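You operate a simulated robot arm through the tools that you are given. There is no shell and no other tool.

You run a simulated robot arm. Do the job below in one go: nothing can be reset, and whatever is moved stays where it is left.

TASK
Zero the counter, wind to 300 and play the tape from there.
Fine: switch the tape machine on for it, press the zero key once, and leave the white safe-ready toggle and the rec key alone.
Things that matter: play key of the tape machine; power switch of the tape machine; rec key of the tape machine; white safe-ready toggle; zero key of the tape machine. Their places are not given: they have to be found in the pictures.

Only the result counts: the job must be done as asked and must still hold three seconds after the hand-in. Knocking over, shifting, dropping, spilling or breaking anything else fails it.

THE ROBOT
A 7-joint arm with a two-finger parallel gripper, fixed in place. Base frame: the origin is at the foot of the arm, x ahead of it, y to its left, z up. Lengths are in m, angles in degrees, forces in N, time in s.
With the tool pointing down near the work surface it reaches from about 0.36 to 0.86 m from the base axis. Its first joint turns from -166.0 to 166.0 degrees. Payload 3.43 kg.
Tool frame: the origin (TCP) lies between the finger pads and is the grasp point; the fingertips stand 0.034 m ahead of it; z points along the fingers, y is the line along which they close. Largest opening 0.128 m; finger width 0.024, thickness 0.012; the body of the gripper, 0.048 by 0.13 m, starts 0.096 m behind the TCP.
Orientation is that of the tool frame in the base frame, as [roll, pitch, yaw] about the fixed x, y, z axes, in that order (R = Rz(yaw) Ry(pitch) Rx(roll)). With the fingers straight down and closing along the base's y, the tool's x points along the base's -x, its y along +y and its z along -z.

THE INTERFACE
- The arm moves only by the tool servo_tool. Its argument "commands" is a list of rows, each a list of 3 entries, a list of its own where there are three numbers: the turn, a rotation vector about the base's x, y, z in degrees, then the shift along the base's x, y, z in m, then the finger opening in m, from 0 to 0.128. In form: [[[ax, ay, az], [dx, dy, dz], gripper], ...]. A call has 1 to 20 rows; each row shifts and turns the commanded pose from where the row before left it. A row lasts 0.2 s, in which the tool goes at most 0.05 m and 8.6 degrees; a call with a longer step from one row to the next is refused whole, and so is a gripper value outside its range. Where a pose cannot be reached the arm comes as near as it can. A force on the tool above 60 N (or 10 N above the force at the start of the call, whichever is more), or a blocked arm, ends the call early, and 0.2 s more pass. Each finger travels about 0.153 m/s and halts on what it meets, pressing with about 31 N; the grip force reading is that of the motor and also rises with nothing between the fingers. The clock runs only during rows and for 0.2 s after the last one: add rows that do not move to give the fingers time. It gives the time, the measured TCP pose, the force on the tool (base axes), the opening and the grip force at its end, in the units of the frame above (readings bear some noise), with the torque about the TCP (base axes, N m) and any sound that the robot's microphone picked up.
- Cameras (640 x 400 px; columns grow to the right, rows downward): "scene" is fixed at [0.2289, -0.6444, 1.401]; the picture's right is [0.70, -0.72, 0.00], its down [-0.62, -0.60, -0.50] and it looks along [0.36, 0.35, -0.87] (base axes); focal length 301 px, centre (320, 200). "wrist" rides on the gripper at [0.076, -0.011, -0.16] in the tool frame; the picture's right is [0.15, 0.99, 0.00], its down [-0.88, 0.13, -0.46] and it looks along [-0.45, 0.07, 0.89] (tool axes); focal length 234 px, centre (320, 200).
- capture(camera): a new picture of that camera. No time passes.
- point_at(camera, pixels): for up to 12 pixels [column, row] of the newest picture of that camera ("zoom" is the newest enlarged one), the place [x, y, z] in the base frame of the surface seen there, good to about 0.003 m, but the place of the scene camera against the robot may be out by one fixed shift of up to 0.012 m in any direction. No time passes.
- enlarge(camera, box): a new picture of the part [left, top, right, bottom] of that camera's present view, enlarged. No time passes.
- job_done(): hands the job in; it is judged then, once.

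Unless the task says otherwise, let go and move clear before handing in.

The tools are called after "Emit:" as name(argument=value, ...) on one line, values as JSON. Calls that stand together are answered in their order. servo_tool: Moves the arm, as the interface text tells. Its arguments: {"type":"object","properties":{"commands":{"type":"array"}},"required":["commands"]} The other tools are called the same way: capture (camera) takes a picture; point_at (camera, pixels) gives the place of the surface under pixels of a picture; enlarge (camera, box) takes an enlarged picture of a part of a camera's view; job_done () hands the job in.

At the start:

```text
time: 0.0
tcp_pos: [0.3293, -0.3294, 1.0815]
orientation: [180.0, 0.0, 179.9]
contact_force: [-0.2, 0.7, -0.5]
wrist_torque: [0.01, 0.0, -0.01]
gripper_width: 0.1278
gripper_force: 0.1
```

scene: 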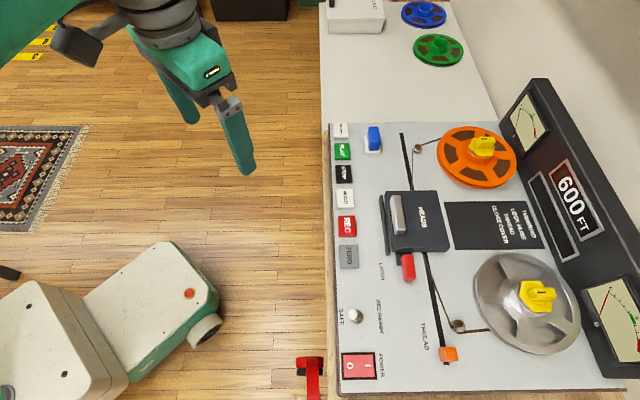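
wrist: 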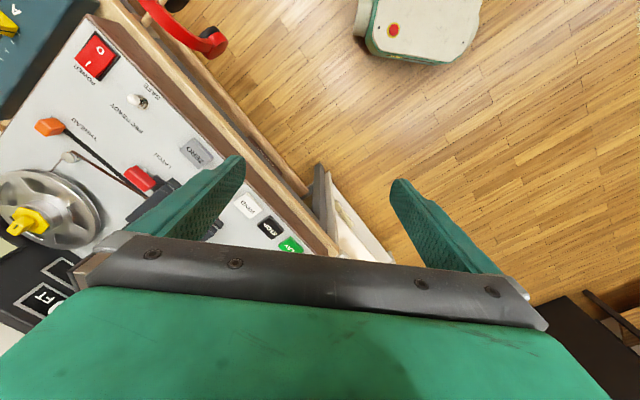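

The scene picture shows the tape machine with a key column (pixels 340–350, 130–257), a power rocker at (360,366) and a notice plate at (495,225). I'll enlarge these to read the labels.

Emit:
enlarge(camera="scene", box=[320, 110, 440, 190])

Emit:
enlarge(camera="scene", box=[320, 180, 470, 280])

Emit:
enlarge(camera="scene", box=[320, 270, 480, 400])

Emit:
enlarge(camera="scene", box=[430, 80, 640, 270])

Emit:
enlarge(camera="wrist", box=[0, 0, 340, 280])

```text
5.00 times, centred on (380, 150) of scene
```

zoom: 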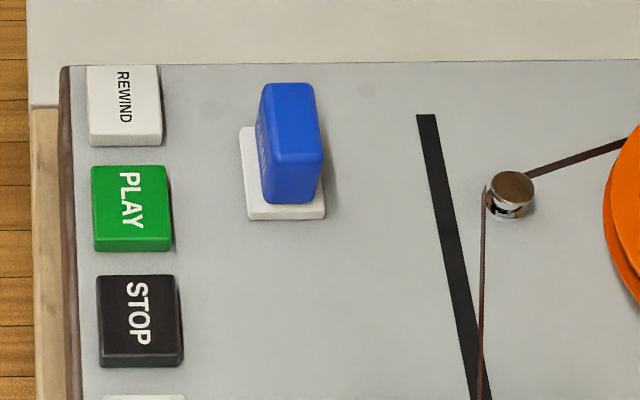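

```text
4.00 times, centred on (395, 230) of scene
```

zoom: 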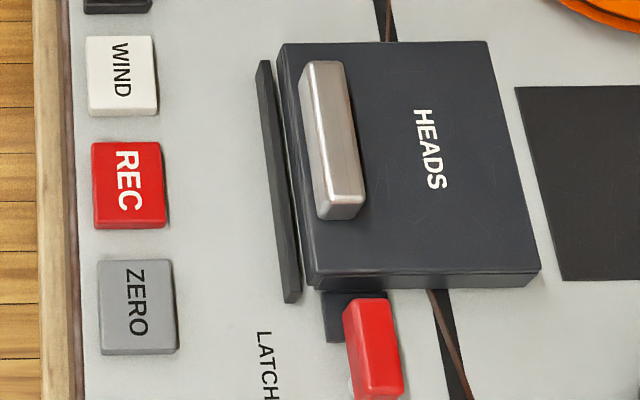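

```text
3.08 times, centred on (400, 335) of scene
```

zoom: 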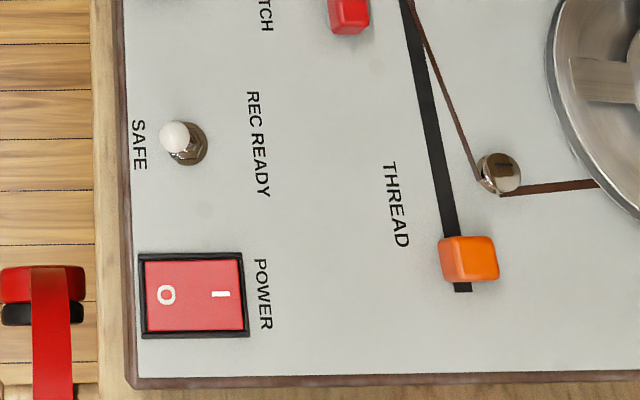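

```text
2.11 times, centred on (535, 175) of scene
```

zoom: 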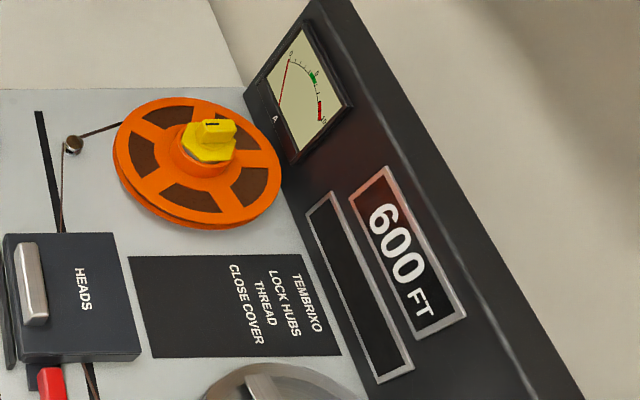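

```text
1.43 times, centred on (170, 140) of wrist
```

zoom: 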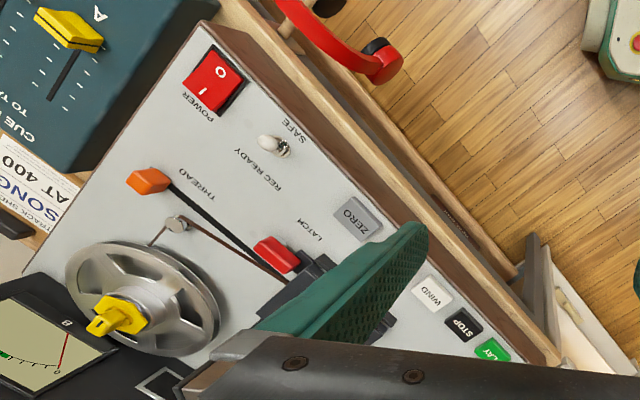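

The notice plate reads "TEMBRIXO / LOCK HUBS / THREAD / CLOSE COVER", so the machine may have preconditions to check. I'll locate all controls in 3D next.

Emit:
point_at(camera="scene", pixels=[[342, 130], [343, 151], [344, 173], [345, 198], [347, 226], [349, 257], [355, 316], [360, 366], [373, 140], [375, 150], [450, 355], [407, 265]])

Emit:
point_at(camera="scene", pixels=[[398, 215], [425, 205], [485, 145], [538, 297], [570, 195], [555, 215], [530, 120], [310, 375], [350, 5], [335, 300], [380, 300], [480, 330]])

Emit:
enlarge(camera="scene", box=[430, 110, 530, 200])

Emit:
enlarge(camera="scene", box=[470, 240, 600, 360])

Emit:
enlarge(camera="scene", box=[370, 180, 460, 290])

Emit:
enlarge(camera="wrist", box=[0, 0, 160, 100])

```text
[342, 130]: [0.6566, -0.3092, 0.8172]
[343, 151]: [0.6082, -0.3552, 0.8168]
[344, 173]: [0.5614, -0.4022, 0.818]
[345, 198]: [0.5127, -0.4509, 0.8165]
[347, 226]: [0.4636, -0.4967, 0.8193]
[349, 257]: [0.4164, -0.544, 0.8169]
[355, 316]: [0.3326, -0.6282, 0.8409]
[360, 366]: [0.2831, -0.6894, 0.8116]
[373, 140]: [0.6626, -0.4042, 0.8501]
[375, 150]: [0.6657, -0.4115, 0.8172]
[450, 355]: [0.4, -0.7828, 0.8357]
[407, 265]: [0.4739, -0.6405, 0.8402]
```

```text
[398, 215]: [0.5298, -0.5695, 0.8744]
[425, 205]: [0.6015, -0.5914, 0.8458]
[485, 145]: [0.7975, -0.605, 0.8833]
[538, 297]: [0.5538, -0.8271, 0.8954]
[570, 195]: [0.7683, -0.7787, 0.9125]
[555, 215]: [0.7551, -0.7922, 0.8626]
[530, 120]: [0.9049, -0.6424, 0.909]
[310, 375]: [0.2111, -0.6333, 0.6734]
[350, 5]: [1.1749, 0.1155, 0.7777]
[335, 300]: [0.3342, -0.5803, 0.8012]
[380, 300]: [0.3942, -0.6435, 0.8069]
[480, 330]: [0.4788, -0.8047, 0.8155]
```

```text
4.44 times, centred on (480, 155) of scene
```

zoom: 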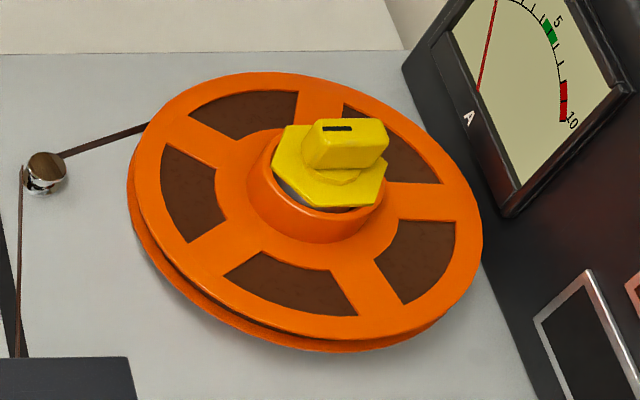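

```text
3.33 times, centred on (535, 300) of scene
```

zoom: 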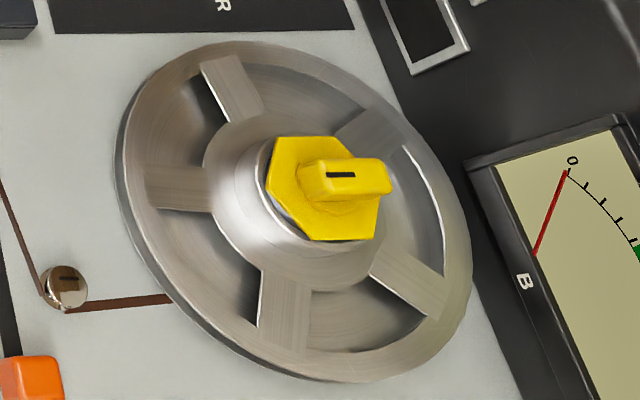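

```text
3.64 times, centred on (415, 235) of scene
```

zoom: 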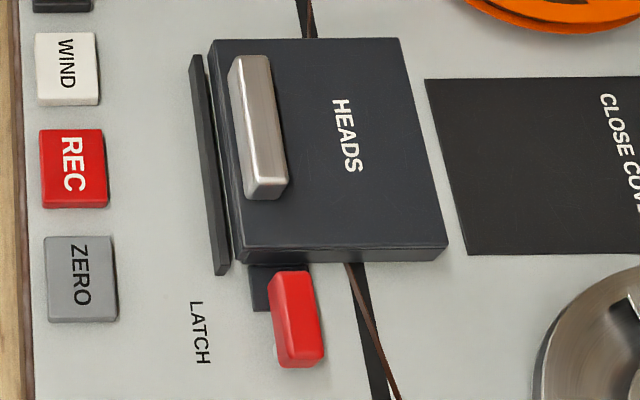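

```text
4.00 times, centred on (80, 50) of wrist
```

zoom: 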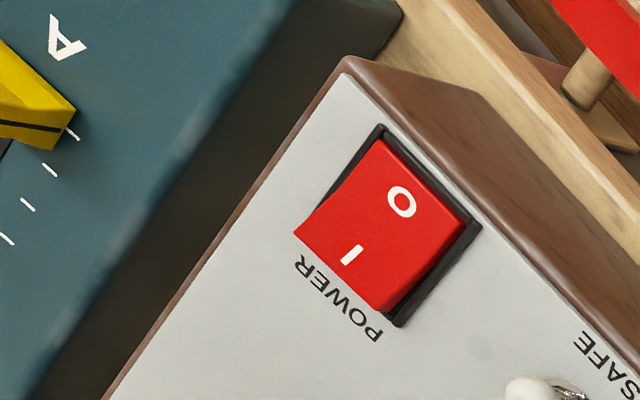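

Keys run along the front from REWIND (0.657,-0.309) to ZERO (0.416,-0.544), with the rocker at (0.283,-0.689) currently at O (its "I" side is raised). I'll move the hand higher over the keys, turning 45° to line up with the machine, to view the blue lever and heads cover closely.

Emit:
servo_tool(commands=[[[0, 0, 7.5], [0.04, -0.01, 0.0], 0.128], [[0, 0, 7.5], [0.04, -0.01, 0.0], 0.128], [[0, 0, 7.5], [0.04, -0.01, 0.0], 0.128], [[0, 0, 7.5], [0.04, -0.01, 0.0], 0.128], [[0, 0, 7.5], [0.04, -0.01, 0.0], 0.128], [[0, 0, 7.5], [0.04, -0.01, 0.0], 0.128], [[0, 0, 0], [0.03, 0.0, 0.0], 0.128], [[0, 0, 0], [0, 0, 0], 0.128]])

Emit:
capture(camera="wrist")

Emit:
capture(camera="scene")

```text
time: 1.8
tcp_pos: [0.5993, -0.3886, 1.079]
orientation: [-180.0, 0.1, -135.0]
contact_force: [0.0, -0.1, -0.2]
wrist_torque: [-0.03, 0.04, -0.03]
gripper_width: 0.1284
gripper_force: 0.1
```

```text
taken
```

wrist: 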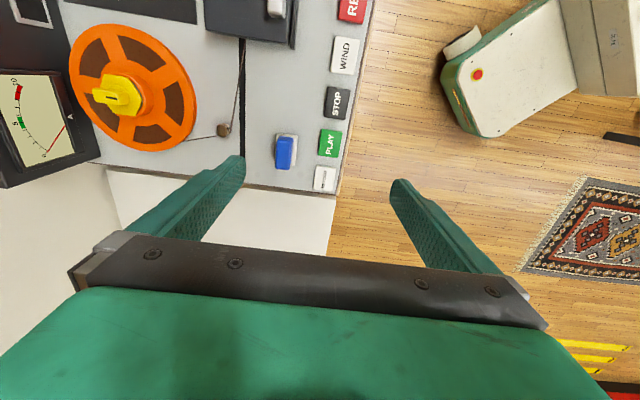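

```text
taken
```

scene: 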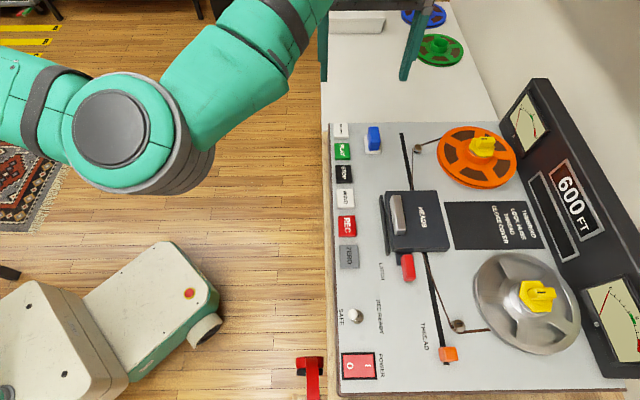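

The wrist view shows the keys at (325–350, 10–180), the blue lever at (286,152) and the orange hub at (120,95). I'll enlarge them for the labels and marks.

Emit:
enlarge(camera="wrist", box=[240, 80, 380, 195])

Emit:
enlarge(camera="wrist", box=[60, 15, 220, 155])

Emit:
enlarge(camera="wrist", box=[190, 0, 380, 110])

Emit:
point_at(camera="wrist", pixels=[[325, 178], [330, 143], [338, 102], [345, 55], [286, 152], [350, 8], [223, 130], [118, 97]])

Emit:
point_at(camera="scene", pixels=[[342, 130], [343, 151], [344, 173], [345, 198], [374, 138], [347, 226], [418, 148], [486, 144]])

```text
3.48 times, centred on (310, 138) of wrist
```

zoom: 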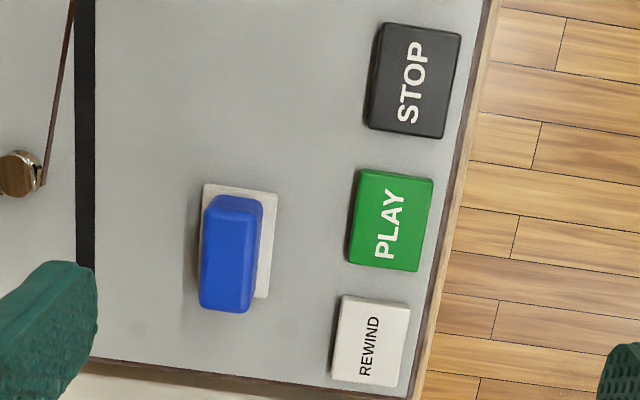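

```text
2.86 times, centred on (140, 85) of wrist
```

zoom: 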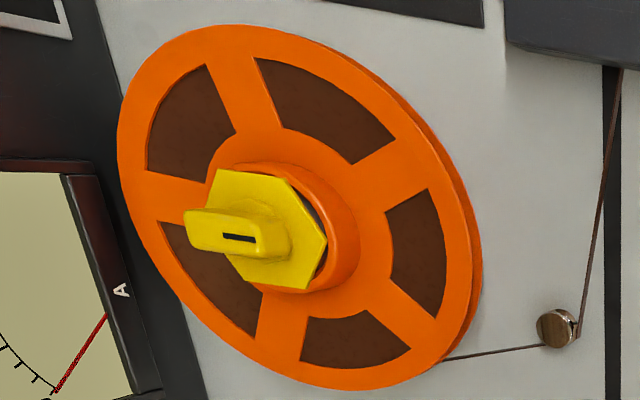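

```text
3.37 times, centred on (285, 55) of wrist
```

zoom: 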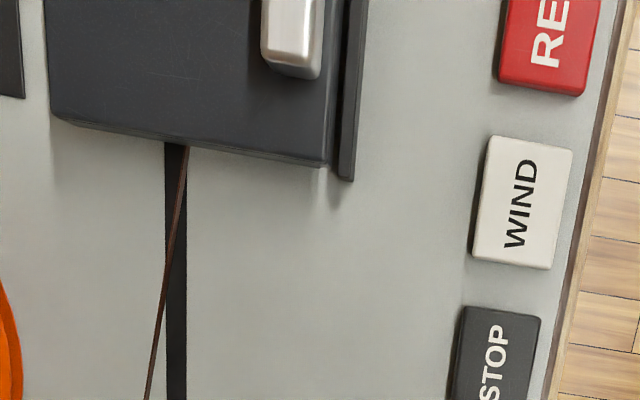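

```text
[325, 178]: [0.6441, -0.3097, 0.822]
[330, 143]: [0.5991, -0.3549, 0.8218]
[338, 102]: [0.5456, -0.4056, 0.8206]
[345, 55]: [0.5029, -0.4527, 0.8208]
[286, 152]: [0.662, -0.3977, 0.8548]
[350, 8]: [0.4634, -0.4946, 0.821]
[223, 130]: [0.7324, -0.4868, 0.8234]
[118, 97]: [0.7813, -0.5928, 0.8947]
```

```text
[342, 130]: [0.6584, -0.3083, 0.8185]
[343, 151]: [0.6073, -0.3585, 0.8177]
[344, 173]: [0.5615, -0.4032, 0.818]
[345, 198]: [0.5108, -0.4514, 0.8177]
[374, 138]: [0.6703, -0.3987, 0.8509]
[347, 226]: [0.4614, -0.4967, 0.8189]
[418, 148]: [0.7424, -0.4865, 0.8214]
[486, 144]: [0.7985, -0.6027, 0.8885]
```

Wrist and scene readings differ by about (−0.009, 0, +0.003), so I'll use wrist-based places. The blue part at wrist (286,152) has lettering on its side; I'll zoom hard on it and on the counters.

Emit:
enlarge(camera="scene", box=[355, 115, 395, 165])

Emit:
enlarge(camera="scene", box=[380, 240, 480, 370])

Emit:
enlarge(camera="scene", box=[520, 150, 640, 280])

Emit:
enlarge(camera="scene", box=[330, 295, 400, 385])

```text
8.00 times, centred on (375, 140) of scene
```

zoom: 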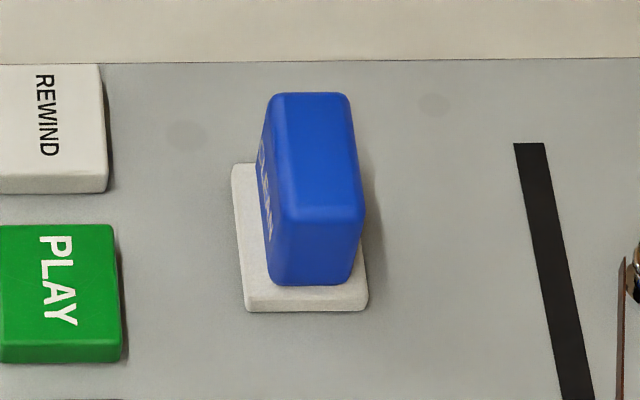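

```text
3.08 times, centred on (430, 305) of scene
```

zoom: 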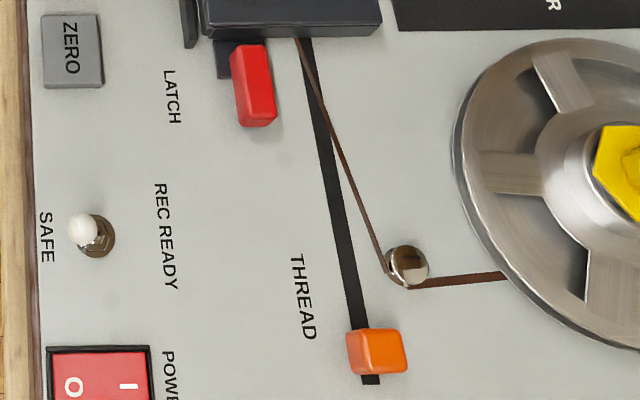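

```text
3.08 times, centred on (580, 215) of scene
```

zoom: 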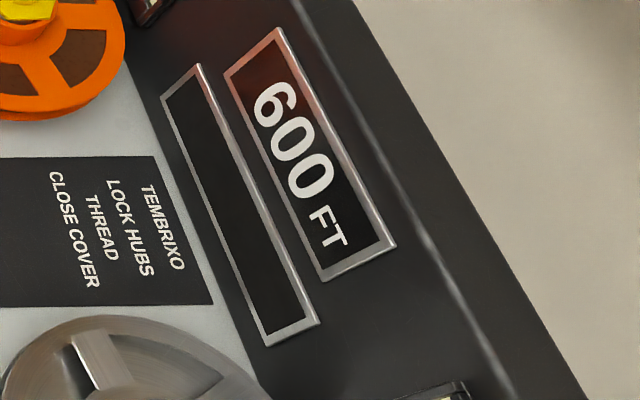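

```text
4.44 times, centred on (365, 340) of scene
```

zoom: 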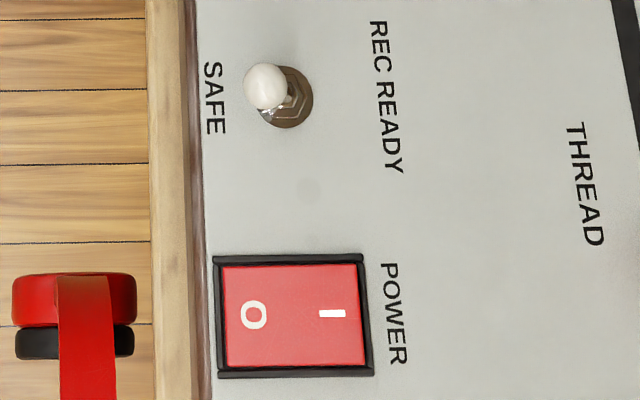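

The toggle is at SAFE, the rocker is at O with the I side toward the back, and the tape runs guide-to-guide through the heads. Next I'll move over the power end with the fingers closing, to fix the rocker and ZERO key places.

Emit:
servo_tool(commands=[[[0, 0, 0], [-0.034, -0.026, -0.01], 0.1], [[0, 0, 0], [-0.034, -0.026, -0.01], 0.05], [[0, 0, 0], [-0.034, -0.026, -0.01], 0.0], [[0, 0, 0], [-0.034, -0.026, -0.01], 0.0], [[0, 0, 0], [-0.034, -0.026, -0.01], 0.0], [[0, 0, 0], [-0.034, -0.026, -0.01], 0.0], [[0, 0, 0], [-0.034, -0.026, -0.01], 0.0], [[0, 0, 0], [-0.03, -0.026, -0.01], 0.0], [[0, 0, 0], [0, 0, 0], 0.0]])

Emit:
capture(camera="wrist")

Emit:
capture(camera="scene")

```text
time: 3.8
tcp_pos: [0.3305, -0.5969, 1.0014]
orientation: [180.0, -0.1, -135.2]
contact_force: [-0.3, -0.6, 0.4]
wrist_torque: [-0.01, -0.03, 0.01]
gripper_width: 0.0
gripper_force: 31.0
```

```text
taken
```

wrist: 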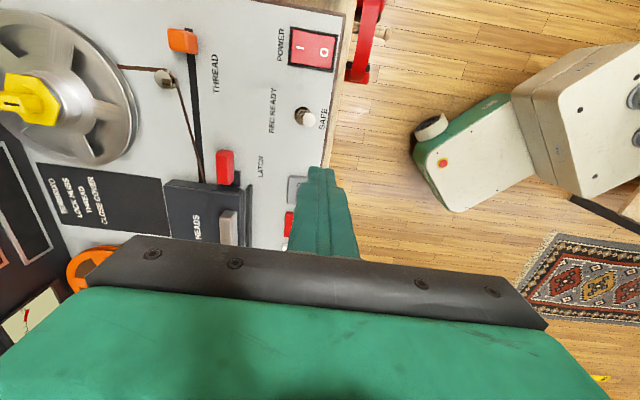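

```text
taken
```

scene: 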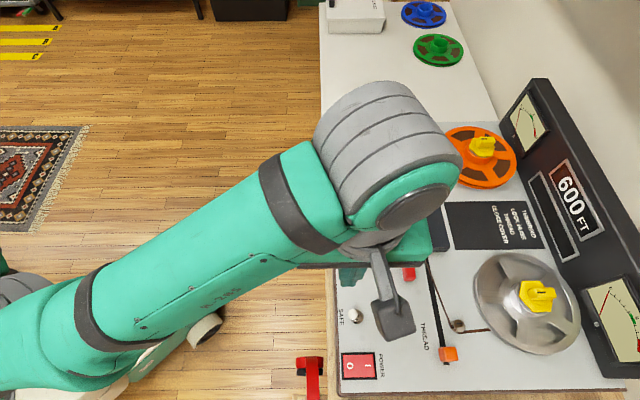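

The rocker is at wrist (312,48), toggle at (305,115), ZERO partly at (297,188), and red headphones hang at (365,40). I'll get points and a zoom of the rocker.

Emit:
point_at(camera="wrist", pixels=[[298, 47], [323, 50], [312, 48], [292, 30], [338, 40], [335, 70], [289, 65], [305, 115], [296, 187], [368, 20], [360, 75], [226, 165]])

Emit:
enlarge(camera="wrist", box=[260, 10, 380, 90])

Emit:
enlarge(camera="wrist", box=[140, 120, 340, 260])

Emit:
enlarge(camera="wrist", box=[0, 20, 220, 180])

```text
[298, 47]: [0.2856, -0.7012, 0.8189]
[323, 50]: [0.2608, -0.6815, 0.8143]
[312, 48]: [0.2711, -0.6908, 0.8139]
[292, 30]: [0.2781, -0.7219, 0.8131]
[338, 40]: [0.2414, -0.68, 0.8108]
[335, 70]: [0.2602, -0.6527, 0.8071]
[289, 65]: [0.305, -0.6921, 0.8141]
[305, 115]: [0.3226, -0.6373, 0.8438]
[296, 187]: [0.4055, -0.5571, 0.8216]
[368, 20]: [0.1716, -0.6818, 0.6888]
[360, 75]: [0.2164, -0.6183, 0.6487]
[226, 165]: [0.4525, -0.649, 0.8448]
```

```text
5.00 times, centred on (320, 50) of wrist
```

zoom: 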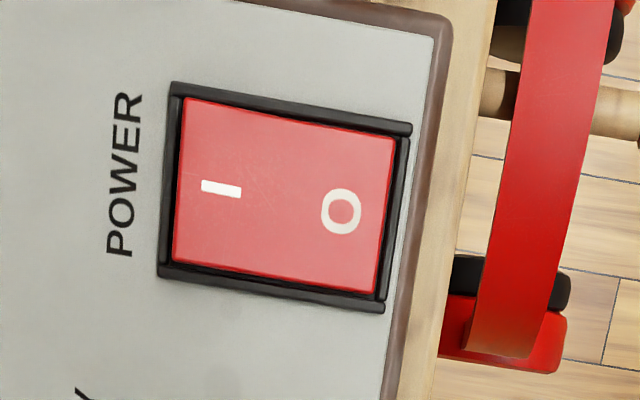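

```text
2.86 times, centred on (240, 190) of wrist
```

zoom: 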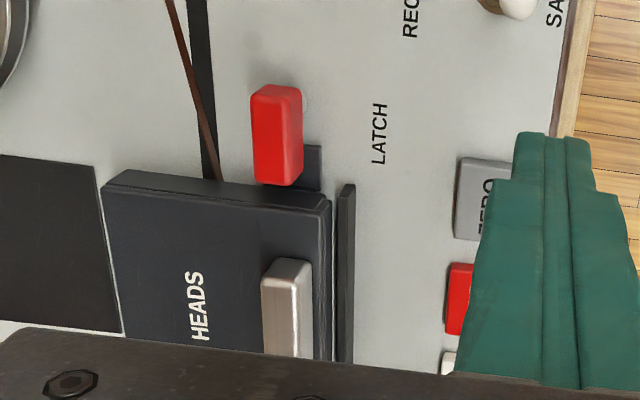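

```text
2.50 times, centred on (110, 100) of wrist
```

zoom: 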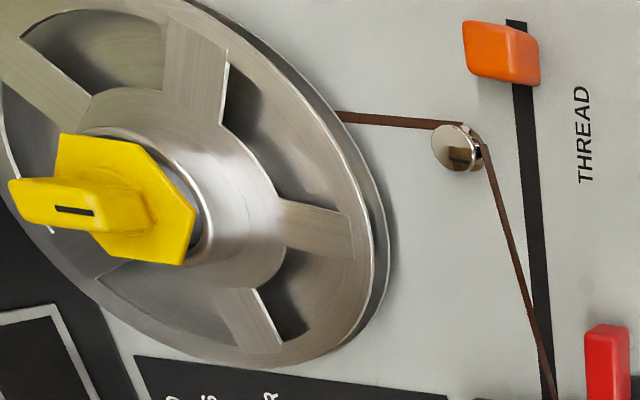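

The rocker's I side is at about (0.279,-0.698) with top 0.819; the fingers are closed (width 0). I'll go across at height, then down to hover 4 cm above it and check.

Emit:
servo_tool(commands=[[[0, 0, 0], [-0.0129, -0.0254, 0], 0.0], [[0, 0, 0], [-0.0129, -0.0254, 0], 0.0], [[0, 0, 0], [-0.0129, -0.0254, 0], 0.0], [[0, 0, 0], [-0.0129, -0.0254, 0], 0.0], [[0, 0, 0], [0, 0, -0.03], 0.0], [[0, 0, 0], [0, 0, -0.03], 0.0], [[0, 0, 0], [0, 0, -0.03], 0.0], [[0, 0, 0], [0, 0, -0.02], 0.0], [[0, 0, 0], [0, 0, 0], 0.0]])

Emit:
capture(camera="wrist")

Emit:
capture(camera="scene")

```text
time: 5.8
tcp_pos: [0.2798, -0.6987, 0.892]
orientation: [180.0, 0.0, -135.1]
contact_force: [0.9, -0.4, 0.3]
wrist_torque: [0.02, 0.0, 0.01]
gripper_width: 0.0
gripper_force: 30.9
```

```text
taken
```

wrist: 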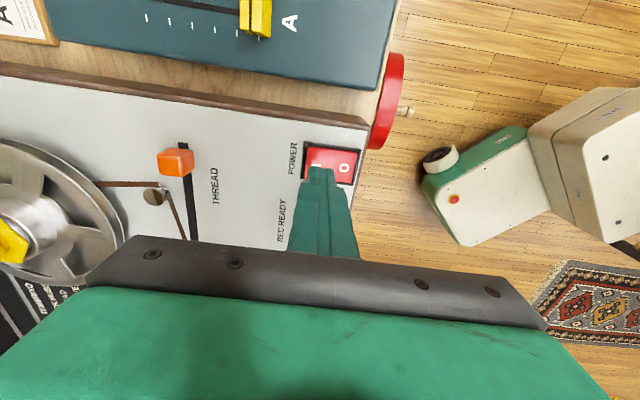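

```text
taken
```

scene: 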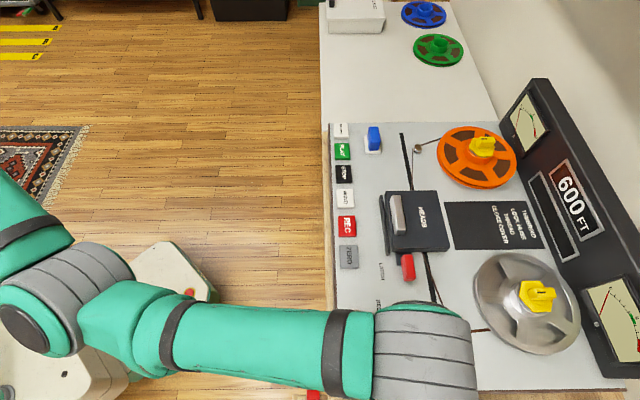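

The finger sits over the rocker at wrist (318,172), with the I mark just by the tip, and the display is visible in the scene view. I'll enlarge to check the alignment before pressing.

Emit:
enlarge(camera="wrist", box=[270, 130, 390, 210])

Emit:
point_at(camera="wrist", pixels=[[312, 150], [350, 155], [345, 168], [355, 180], [308, 165], [110, 60], [260, 15]])

```text
5.00 times, centred on (330, 170) of wrist
```

zoom: 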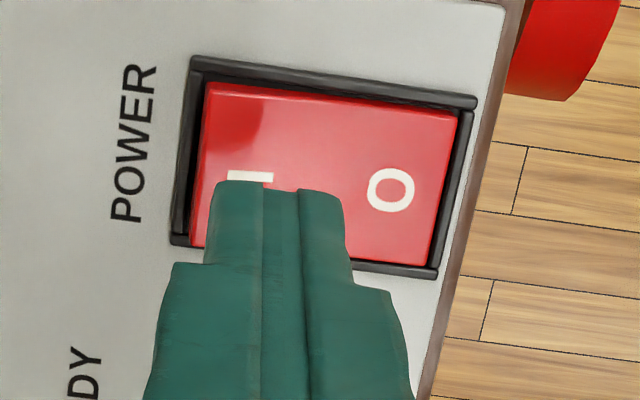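

```text
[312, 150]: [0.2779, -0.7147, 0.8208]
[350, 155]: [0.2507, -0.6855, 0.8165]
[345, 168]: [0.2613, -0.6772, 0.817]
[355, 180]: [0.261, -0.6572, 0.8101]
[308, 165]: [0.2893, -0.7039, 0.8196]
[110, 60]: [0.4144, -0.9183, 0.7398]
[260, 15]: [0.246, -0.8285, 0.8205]
```

The tip will land between the I mark and the rocker's centre, so I'll shift 5 mm toward the I end and press down in small steps.

Emit:
servo_tool(commands=[[[0, 0, 0], [0.0035, -0.0035, -0.025], 0.0], [[0, 0, 0], [0, 0, -0.01], 0.0], [[0, 0, 0], [0, 0, -0.005], 0.0], [[0, 0, 0], [0, 0, -0.004], 0.0], [[0, 0, 0], [0, 0, -0.003], 0.0], [[0, 0, 0], [0, 0, -0.003], 0.0]])

Emit:
capture(camera="scene")

Emit:
enlarge(camera="wrist", box=[270, 110, 390, 190])

```text
time: 7.0
tcp_pos: [0.2856, -0.7045, 0.8507]
orientation: [-179.5, -0.2, -135.0]
contact_force: [0.4, 4.5, 11.2]
wrist_torque: [0.27, 0.06, -0.06]
gripper_width: 0.0
gripper_force: 30.8
stopped in row 6: the force on the tool passed its limit at 66 N (the readings are from after the stop); the commanded pose is now the measured one
```

```text
taken
```

scene: 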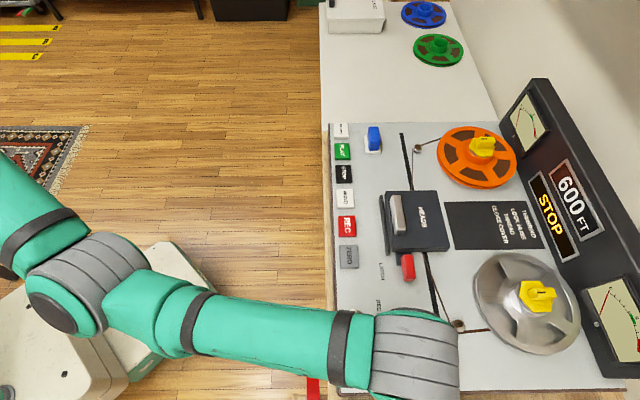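

```text
5.00 times, centred on (330, 150) of wrist
```

zoom: 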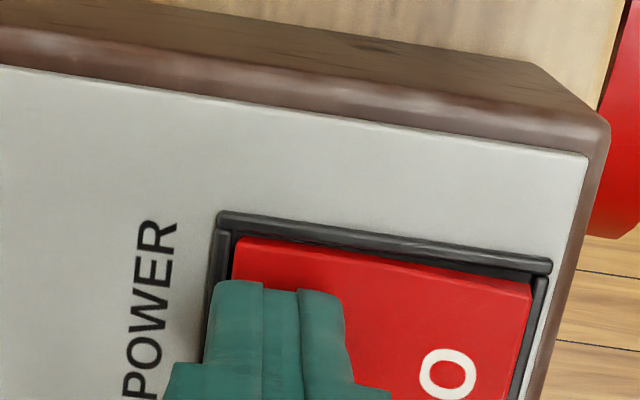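

The lower display now lights "STOP" at scene (552,215) and 600 FT above, so power is on. I'll lift off and move to hover over the ZERO key near (0.408,-0.547), staying high over the toggle.

Emit:
servo_tool(commands=[[[0, 0, 0], [-0.002, 0.002, 0.03], 0.0], [[0.5, 0.21, 0], [0, 0, 0.05], 0.0], [[0, 0, 0], [0, 0, 0.03], 0.0], [[0, 0, 0], [0.031, 0.039, 0], 0.0], [[0, 0, 0], [0.031, 0.039, 0], 0.0], [[0, 0, 0], [0.031, 0.039, 0], 0.0], [[0, 0, 0], [0.031, 0.038, 0], 0.0], [[0, 0, 0], [0, 0, 0], 0.0]])

Emit:
capture(camera="wrist")

Emit:
capture(camera="scene")

```text
time: 8.8
tcp_pos: [0.4068, -0.5475, 0.9577]
orientation: [179.8, 0.0, -135.0]
contact_force: [1.1, -0.3, 0.7]
wrist_torque: [0.02, 0.0, -0.01]
gripper_width: 0.0001
gripper_force: 31.1
```

```text
taken
```

wrist: 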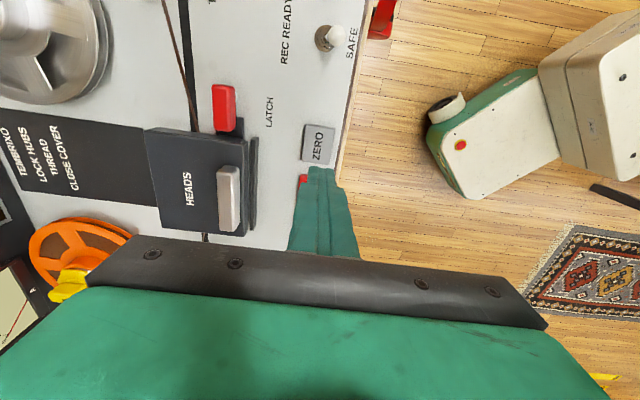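

```text
taken
```

scene: 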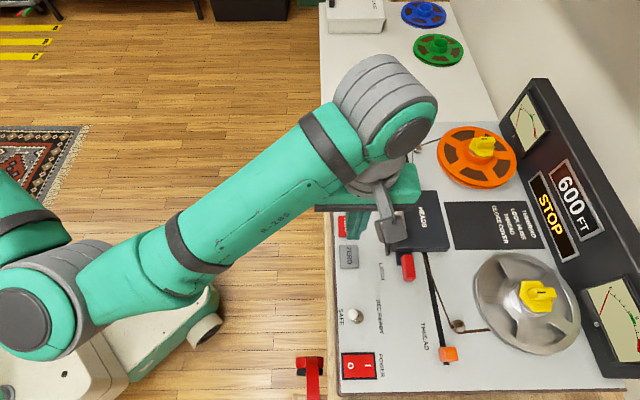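

The machine stays on (STOP lit) and ZERO is fully visible at wrist (319,143). I'll measure the key centre and height.

Emit:
point_at(camera="wrist", pixels=[[319, 143], [306, 125], [335, 130], [331, 161], [303, 158], [330, 35], [302, 180]])

Emit:
enlarge(camera="wrist", box=[260, 100, 380, 190])

Emit:
enlarge(camera="scene", box=[520, 150, 640, 280])

```text
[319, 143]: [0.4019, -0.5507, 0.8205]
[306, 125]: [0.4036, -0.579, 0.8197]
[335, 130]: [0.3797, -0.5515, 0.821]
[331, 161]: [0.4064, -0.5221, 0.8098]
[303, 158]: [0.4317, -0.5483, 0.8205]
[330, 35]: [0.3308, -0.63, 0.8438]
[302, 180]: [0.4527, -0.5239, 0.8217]
```

```text
4.44 times, centred on (320, 145) of wrist
```

zoom: 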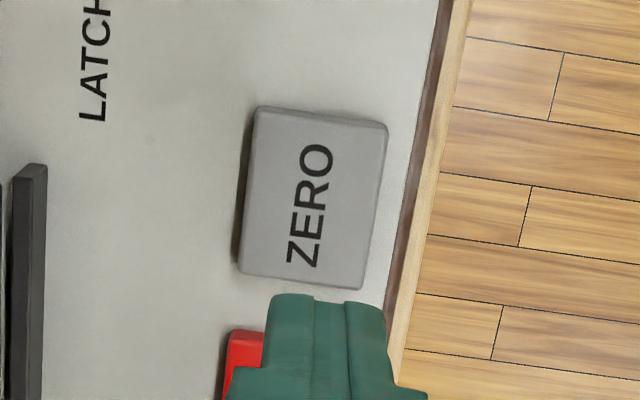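

```text
3.08 times, centred on (580, 215) of scene
```

zoom: 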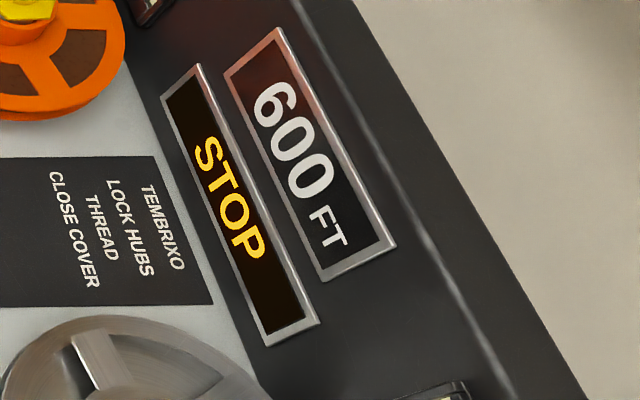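

ZERO's corners centre at about (0.405,-0.550) with top 0.8205, right below the hand. I'll descend and press once gently, stopping while down to read the display.

Emit:
servo_tool(commands=[[[0, 0, 0], [-0.001, -0.002, -0.045], 0.0], [[0, 0, 0], [0, 0, -0.045], 0.0], [[0, 0, 0], [0, 0, -0.008], 0.0], [[0, 0, 0], [0, 0, -0.003], 0.0], [[0, 0, 0], [0, 0, -0.003], 0.0], [[0, 0, 0], [0, 0, 0], 0.0]])

Emit:
capture(camera="scene")

```text
time: 10.2
tcp_pos: [0.4053, -0.5501, 0.8559]
orientation: [179.8, 0.1, -135.0]
contact_force: [-0.8, -0.3, 0.6]
wrist_torque: [0.0, 0.0, 0.01]
gripper_width: 0.0
gripper_force: 31.2
```

```text
taken
```

scene: 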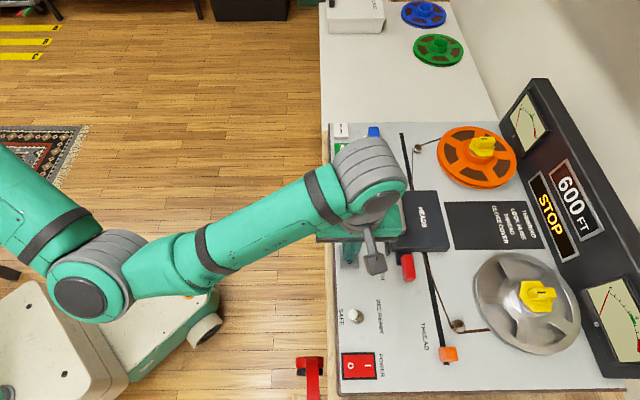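

No contact yet (0.6 N, tip at 0.822) and the counter still shows 600. I'll go down a few more millimetres.

Emit:
servo_tool(commands=[[[0, 0, 0], [0, 0, -0.003], 0.0], [[0, 0, 0], [0, 0, -0.002], 0.0], [[0, 0, 0], [0, 0, 0], 0.0]])

Emit:
enlarge(camera="scene", box=[520, 150, 640, 280])

```text
time: 11.0
tcp_pos: [0.4063, -0.5489, 0.8513]
orientation: [179.9, 0.2, -135.0]
contact_force: [-0.5, -0.2, 2.5]
wrist_torque: [-0.01, 0.0, 0.03]
gripper_width: 0.0
gripper_force: 31.3
heard: click
```

```text
3.08 times, centred on (580, 215) of scene
```

zoom: 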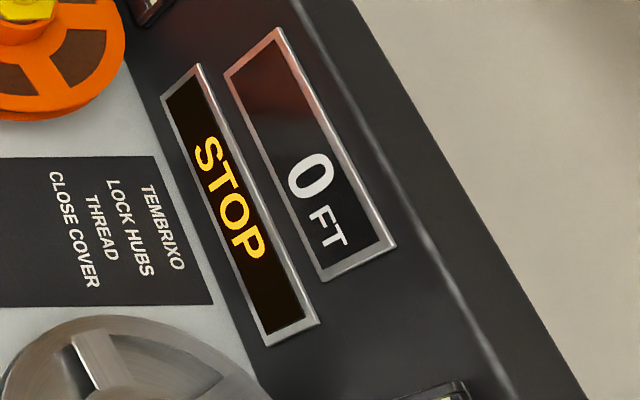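

The counter now reads 0 FT after one click (2.5 N). I'll lift clear, pass well above REC, and hover over WIND at about (0.501,-0.454).

Emit:
servo_tool(commands=[[[0, 0, 0], [0, 0, 0.03], 0.0], [[0, 0, 0], [0, 0, 0.04], 0.0], [[0, 0, 0], [0.032, 0.032, 0], 0.0], [[0, 0, 0], [0.032, 0.032, 0], 0.0], [[0, 0, 0], [0.0305, 0.031, 0], 0.0], [[0, 0, 0], [0, 0, 0], 0.0]])

Emit:
capture(camera="wrist")

Emit:
capture(camera="scene")

```text
time: 12.4
tcp_pos: [0.5008, -0.4529, 0.9201]
orientation: [179.8, 0.0, -135.1]
contact_force: [-0.1, 0.1, 0.7]
wrist_torque: [0.0, -0.01, -0.01]
gripper_width: 0.0001
gripper_force: 31.0
```

```text
taken
```

wrist: 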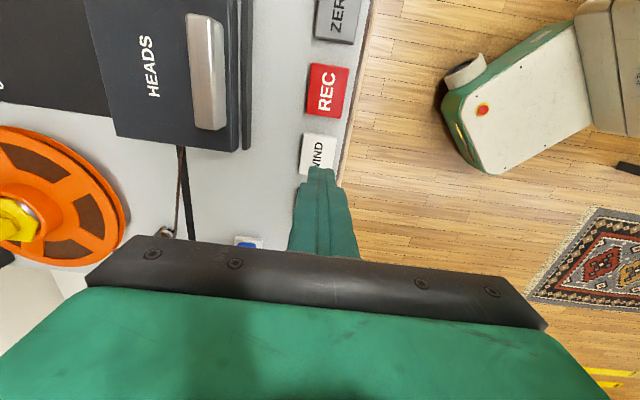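

```text
taken
```

scene: 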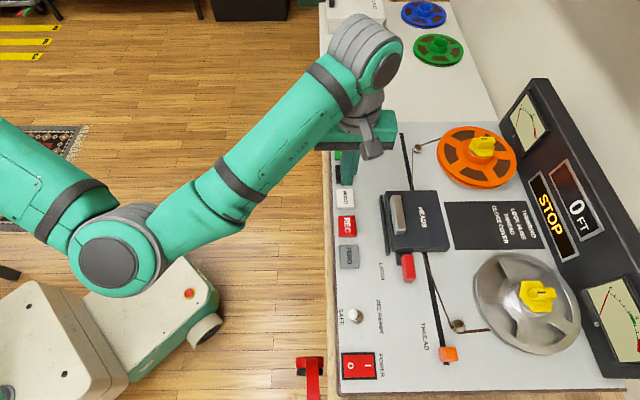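

Counter holds 0 with STOP; WIND is under the finger at wrist (318,153). I'll verify its visible corners before pressing.

Emit:
point_at(camera="wrist", pixels=[[305, 136], [336, 140], [303, 172], [327, 90], [315, 145]])

Emit:
enlarge(camera="wrist", box=[260, 110, 380, 200])

Emit:
enlarge(camera="wrist", box=[150, 0, 300, 100])

```text
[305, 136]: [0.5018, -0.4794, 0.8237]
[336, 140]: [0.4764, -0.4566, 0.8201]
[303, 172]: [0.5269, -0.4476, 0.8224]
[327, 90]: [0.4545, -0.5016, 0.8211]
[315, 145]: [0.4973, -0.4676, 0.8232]
```

```text
4.44 times, centred on (320, 155) of wrist
```

zoom: 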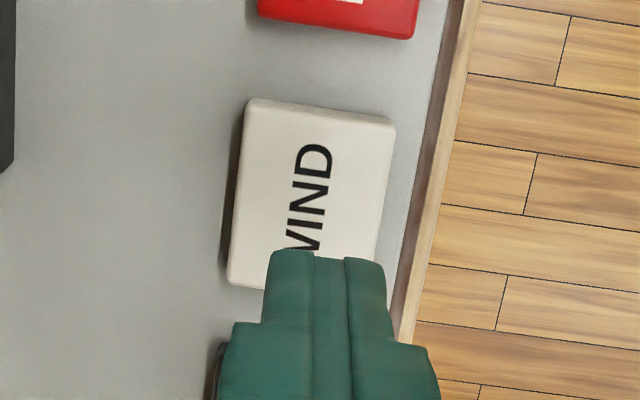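

```text
4.00 times, centred on (225, 50) of wrist
```

zoom: 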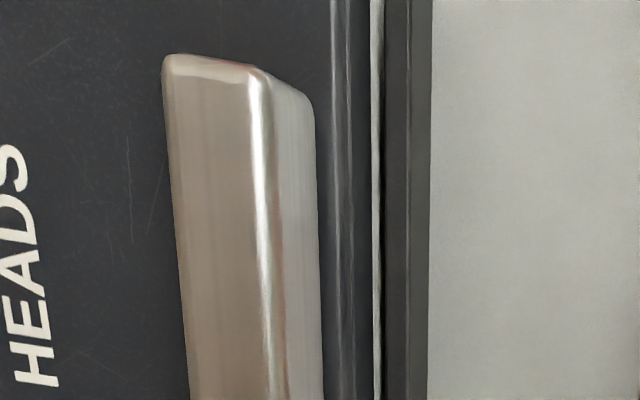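

WIND's centre is (0.502,-0.452), directly below. I'll press it once briefly and lift, then read the counter to learn the wind speed.

Emit:
servo_tool(commands=[[[0, 0, 0], [0, 0.001, -0.045], 0.0], [[0, 0, 0], [0, 0, -0.012], 0.0], [[0, 0, 0], [0, 0, -0.006], 0.0], [[0, 0, 0], [0, 0, -0.006], 0.0], [[0, 0, 0], [0, 0, 0.012], 0.0]])

Emit:
capture(camera="scene")

Emit:
enlarge(camera="scene", box=[520, 150, 640, 280])

```text
time: 13.6
tcp_pos: [0.5003, -0.451, 0.8648]
orientation: [179.7, 0.1, -135.0]
contact_force: [0.8, -0.2, -0.7]
wrist_torque: [-0.03, 0.0, -0.01]
gripper_width: 0.0
gripper_force: 30.9
```

```text
taken
```

scene: 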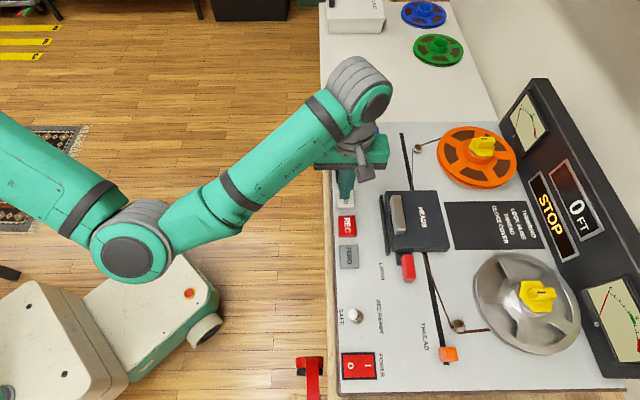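

```text
3.08 times, centred on (580, 215) of scene
```

zoom: 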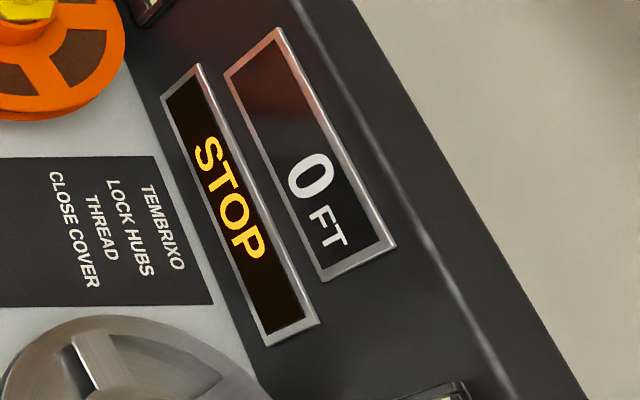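

No click was heard, so the dip was too shallow. I'll press again to tip depth ~0.816 and hold long enough to settle.

Emit:
servo_tool(commands=[[[0, 0, 0], [0, 0, -0.008], 0.0], [[0, 0, 0], [0, 0, -0.006], 0.0], [[0, 0, 0], [0, 0, 0], 0.0]])

Emit:
enlarge(camera="scene", box=[520, 150, 640, 280])

```text
time: 14.4
tcp_pos: [0.5008, -0.4525, 0.8504]
orientation: [179.9, 0.2, -135.1]
contact_force: [1.6, -0.2, 2.6]
wrist_torque: [-0.05, -0.08, 0.04]
gripper_width: 0.0002
gripper_force: 30.9
heard: click
```

```text
3.08 times, centred on (580, 215) of scene
```

zoom: 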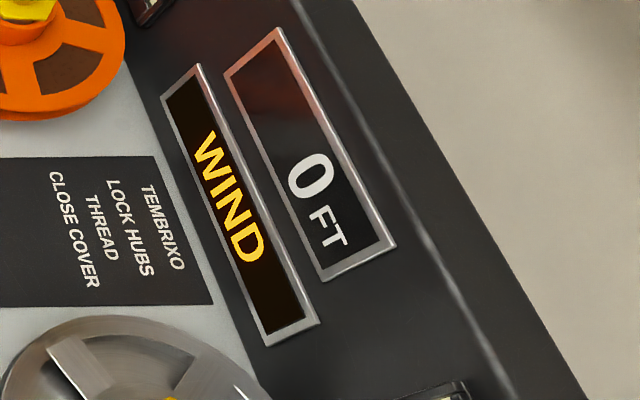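

The display now says WIND and the silver reel has begun to turn. I'll lift 15 mm and read the counter again.

Emit:
servo_tool(commands=[[[0, 0, 0], [0, 0, 0.015], 0.0], [[0, 0, 0], [0, 0, 0.005], 0.0]])

Emit:
enlarge(camera="scene", box=[520, 150, 640, 280])

```text
time: 15.0
tcp_pos: [0.5, -0.4525, 0.8692]
orientation: [179.8, 0.1, -135.0]
contact_force: [-0.1, -0.5, 0.1]
wrist_torque: [-0.01, -0.02, 0.02]
gripper_width: 0.0
gripper_force: 30.6
```

```text
3.08 times, centred on (580, 215) of scene
```

zoom: 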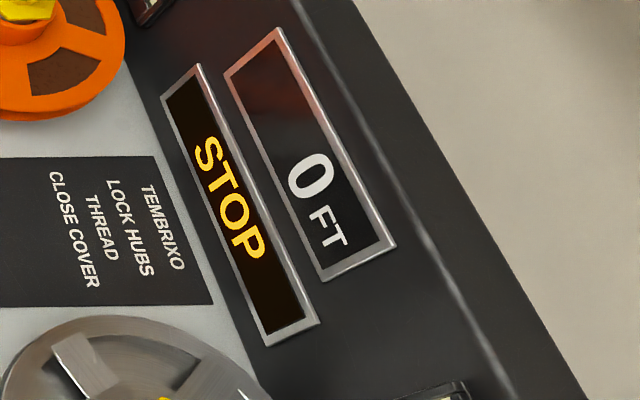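

On release the mode fell back to STOP with 0 FT, so WIND may be hold-to-run or an interlock stopped it. I'll look at the whole deck for changes.

Emit:
capture(camera="scene")

Emit:
enlarge(camera="scene", box=[380, 120, 600, 370])

Emit:
enlarge(camera="scene", box=[470, 240, 600, 360])

Emit:
enlarge(camera="scene", box=[430, 110, 530, 200])

```text
taken
```

scene: 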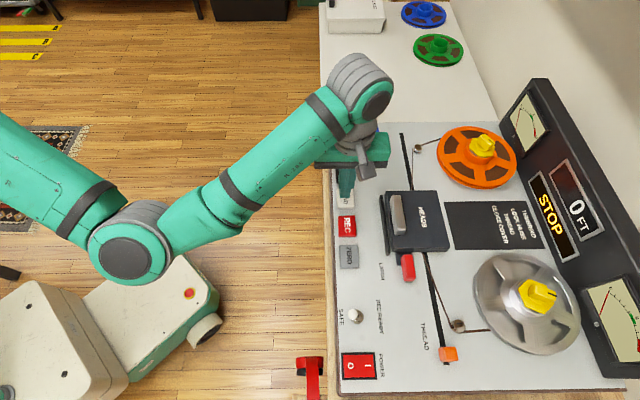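

```text
1.60 times, centred on (490, 245) of scene
```

zoom: 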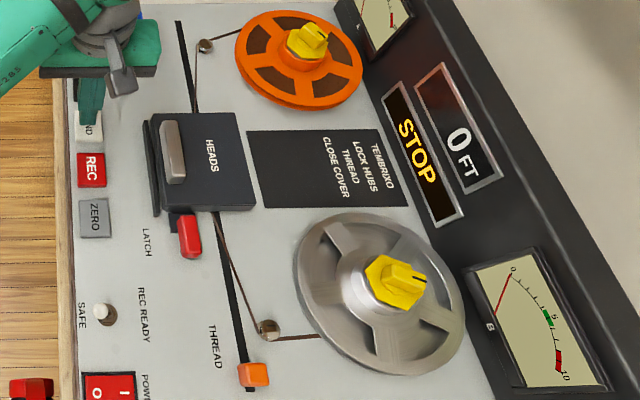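

```text
3.33 times, centred on (535, 300) of scene
```

zoom: 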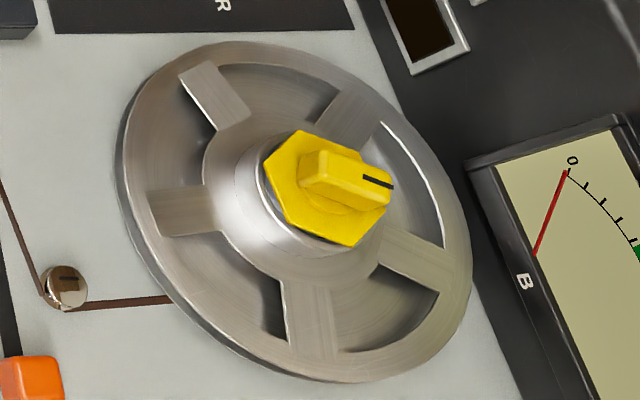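

```text
4.44 times, centred on (480, 155) of scene
```

zoom: 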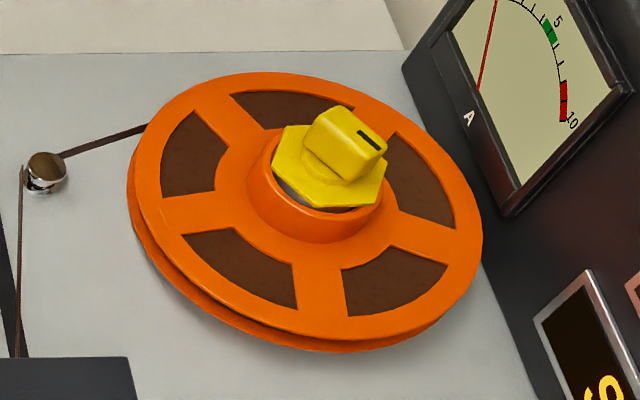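

Both reels (with their yellow hubs) turned a little, so the transport runs and WIND seems to work only while held. I'll press and hold it and read the rate.

Emit:
servo_tool(commands=[[[0, 0, 0], [0, 0, -0.012], 0.0], [[0, 0, 0], [0, 0, -0.007], 0.0], [[0, 0, 0], [0, 0, 0], 0.0], [[0, 0, 0], [0, 0, 0], 0.0]])

Emit:
enlarge(camera="scene", box=[520, 150, 640, 280])

```text
time: 16.0
tcp_pos: [0.501, -0.4522, 0.852]
orientation: [179.9, 0.1, -134.9]
contact_force: [0.2, 0.8, 3.0]
wrist_torque: [-0.01, -0.02, -0.01]
gripper_width: 0.0001
gripper_force: 31.4
heard: click
```

```text
3.08 times, centred on (580, 215) of scene
```

zoom: 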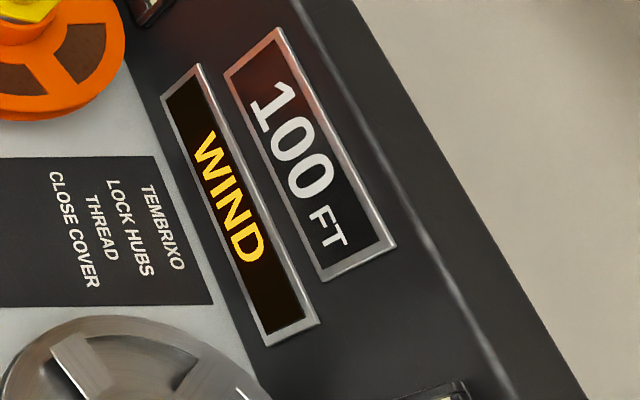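

The counter reads 100 FT and it is still winding while held. I'll hold for one more row and read again.

Emit:
servo_tool(commands=[[[0, 0, 0], [0, 0, 0], 0.0]])

Emit:
enlarge(camera="scene", box=[520, 150, 640, 280])

```text
time: 16.4
tcp_pos: [0.5019, -0.4534, 0.8519]
orientation: [179.9, 0.0, -135.0]
contact_force: [0.5, -0.2, 2.2]
wrist_torque: [0.02, -0.01, -0.01]
gripper_width: 0.0
gripper_force: 31.0
```

```text
3.08 times, centred on (580, 215) of scene
```

zoom: 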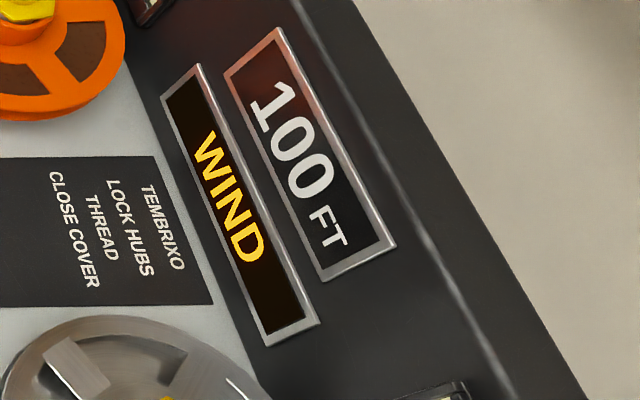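

Still 100 FT after 0.4 s more; the display moves in hundreds. I'll keep holding and note when it changes.

Emit:
servo_tool(commands=[[[0, 0, 0], [0, 0, 0], 0.0]])

Emit:
enlarge(camera="scene", box=[520, 150, 640, 280])

```text
time: 16.8
tcp_pos: [0.5018, -0.4531, 0.8511]
orientation: [179.8, 0.1, -135.0]
contact_force: [-0.2, 0.4, 1.1]
wrist_torque: [-0.02, -0.01, 0.01]
gripper_width: 0.0
gripper_force: 30.6
```

```text
3.08 times, centred on (580, 215) of scene
```

zoom: 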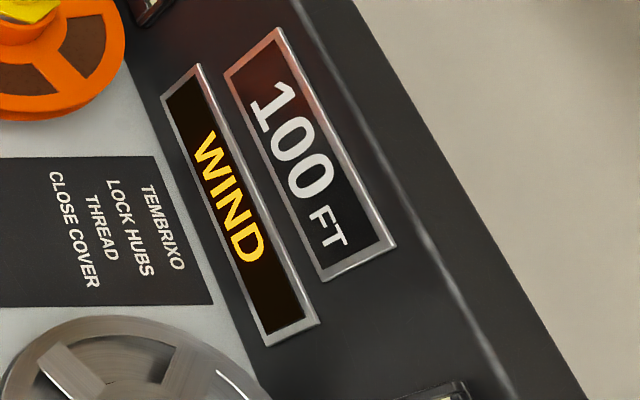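

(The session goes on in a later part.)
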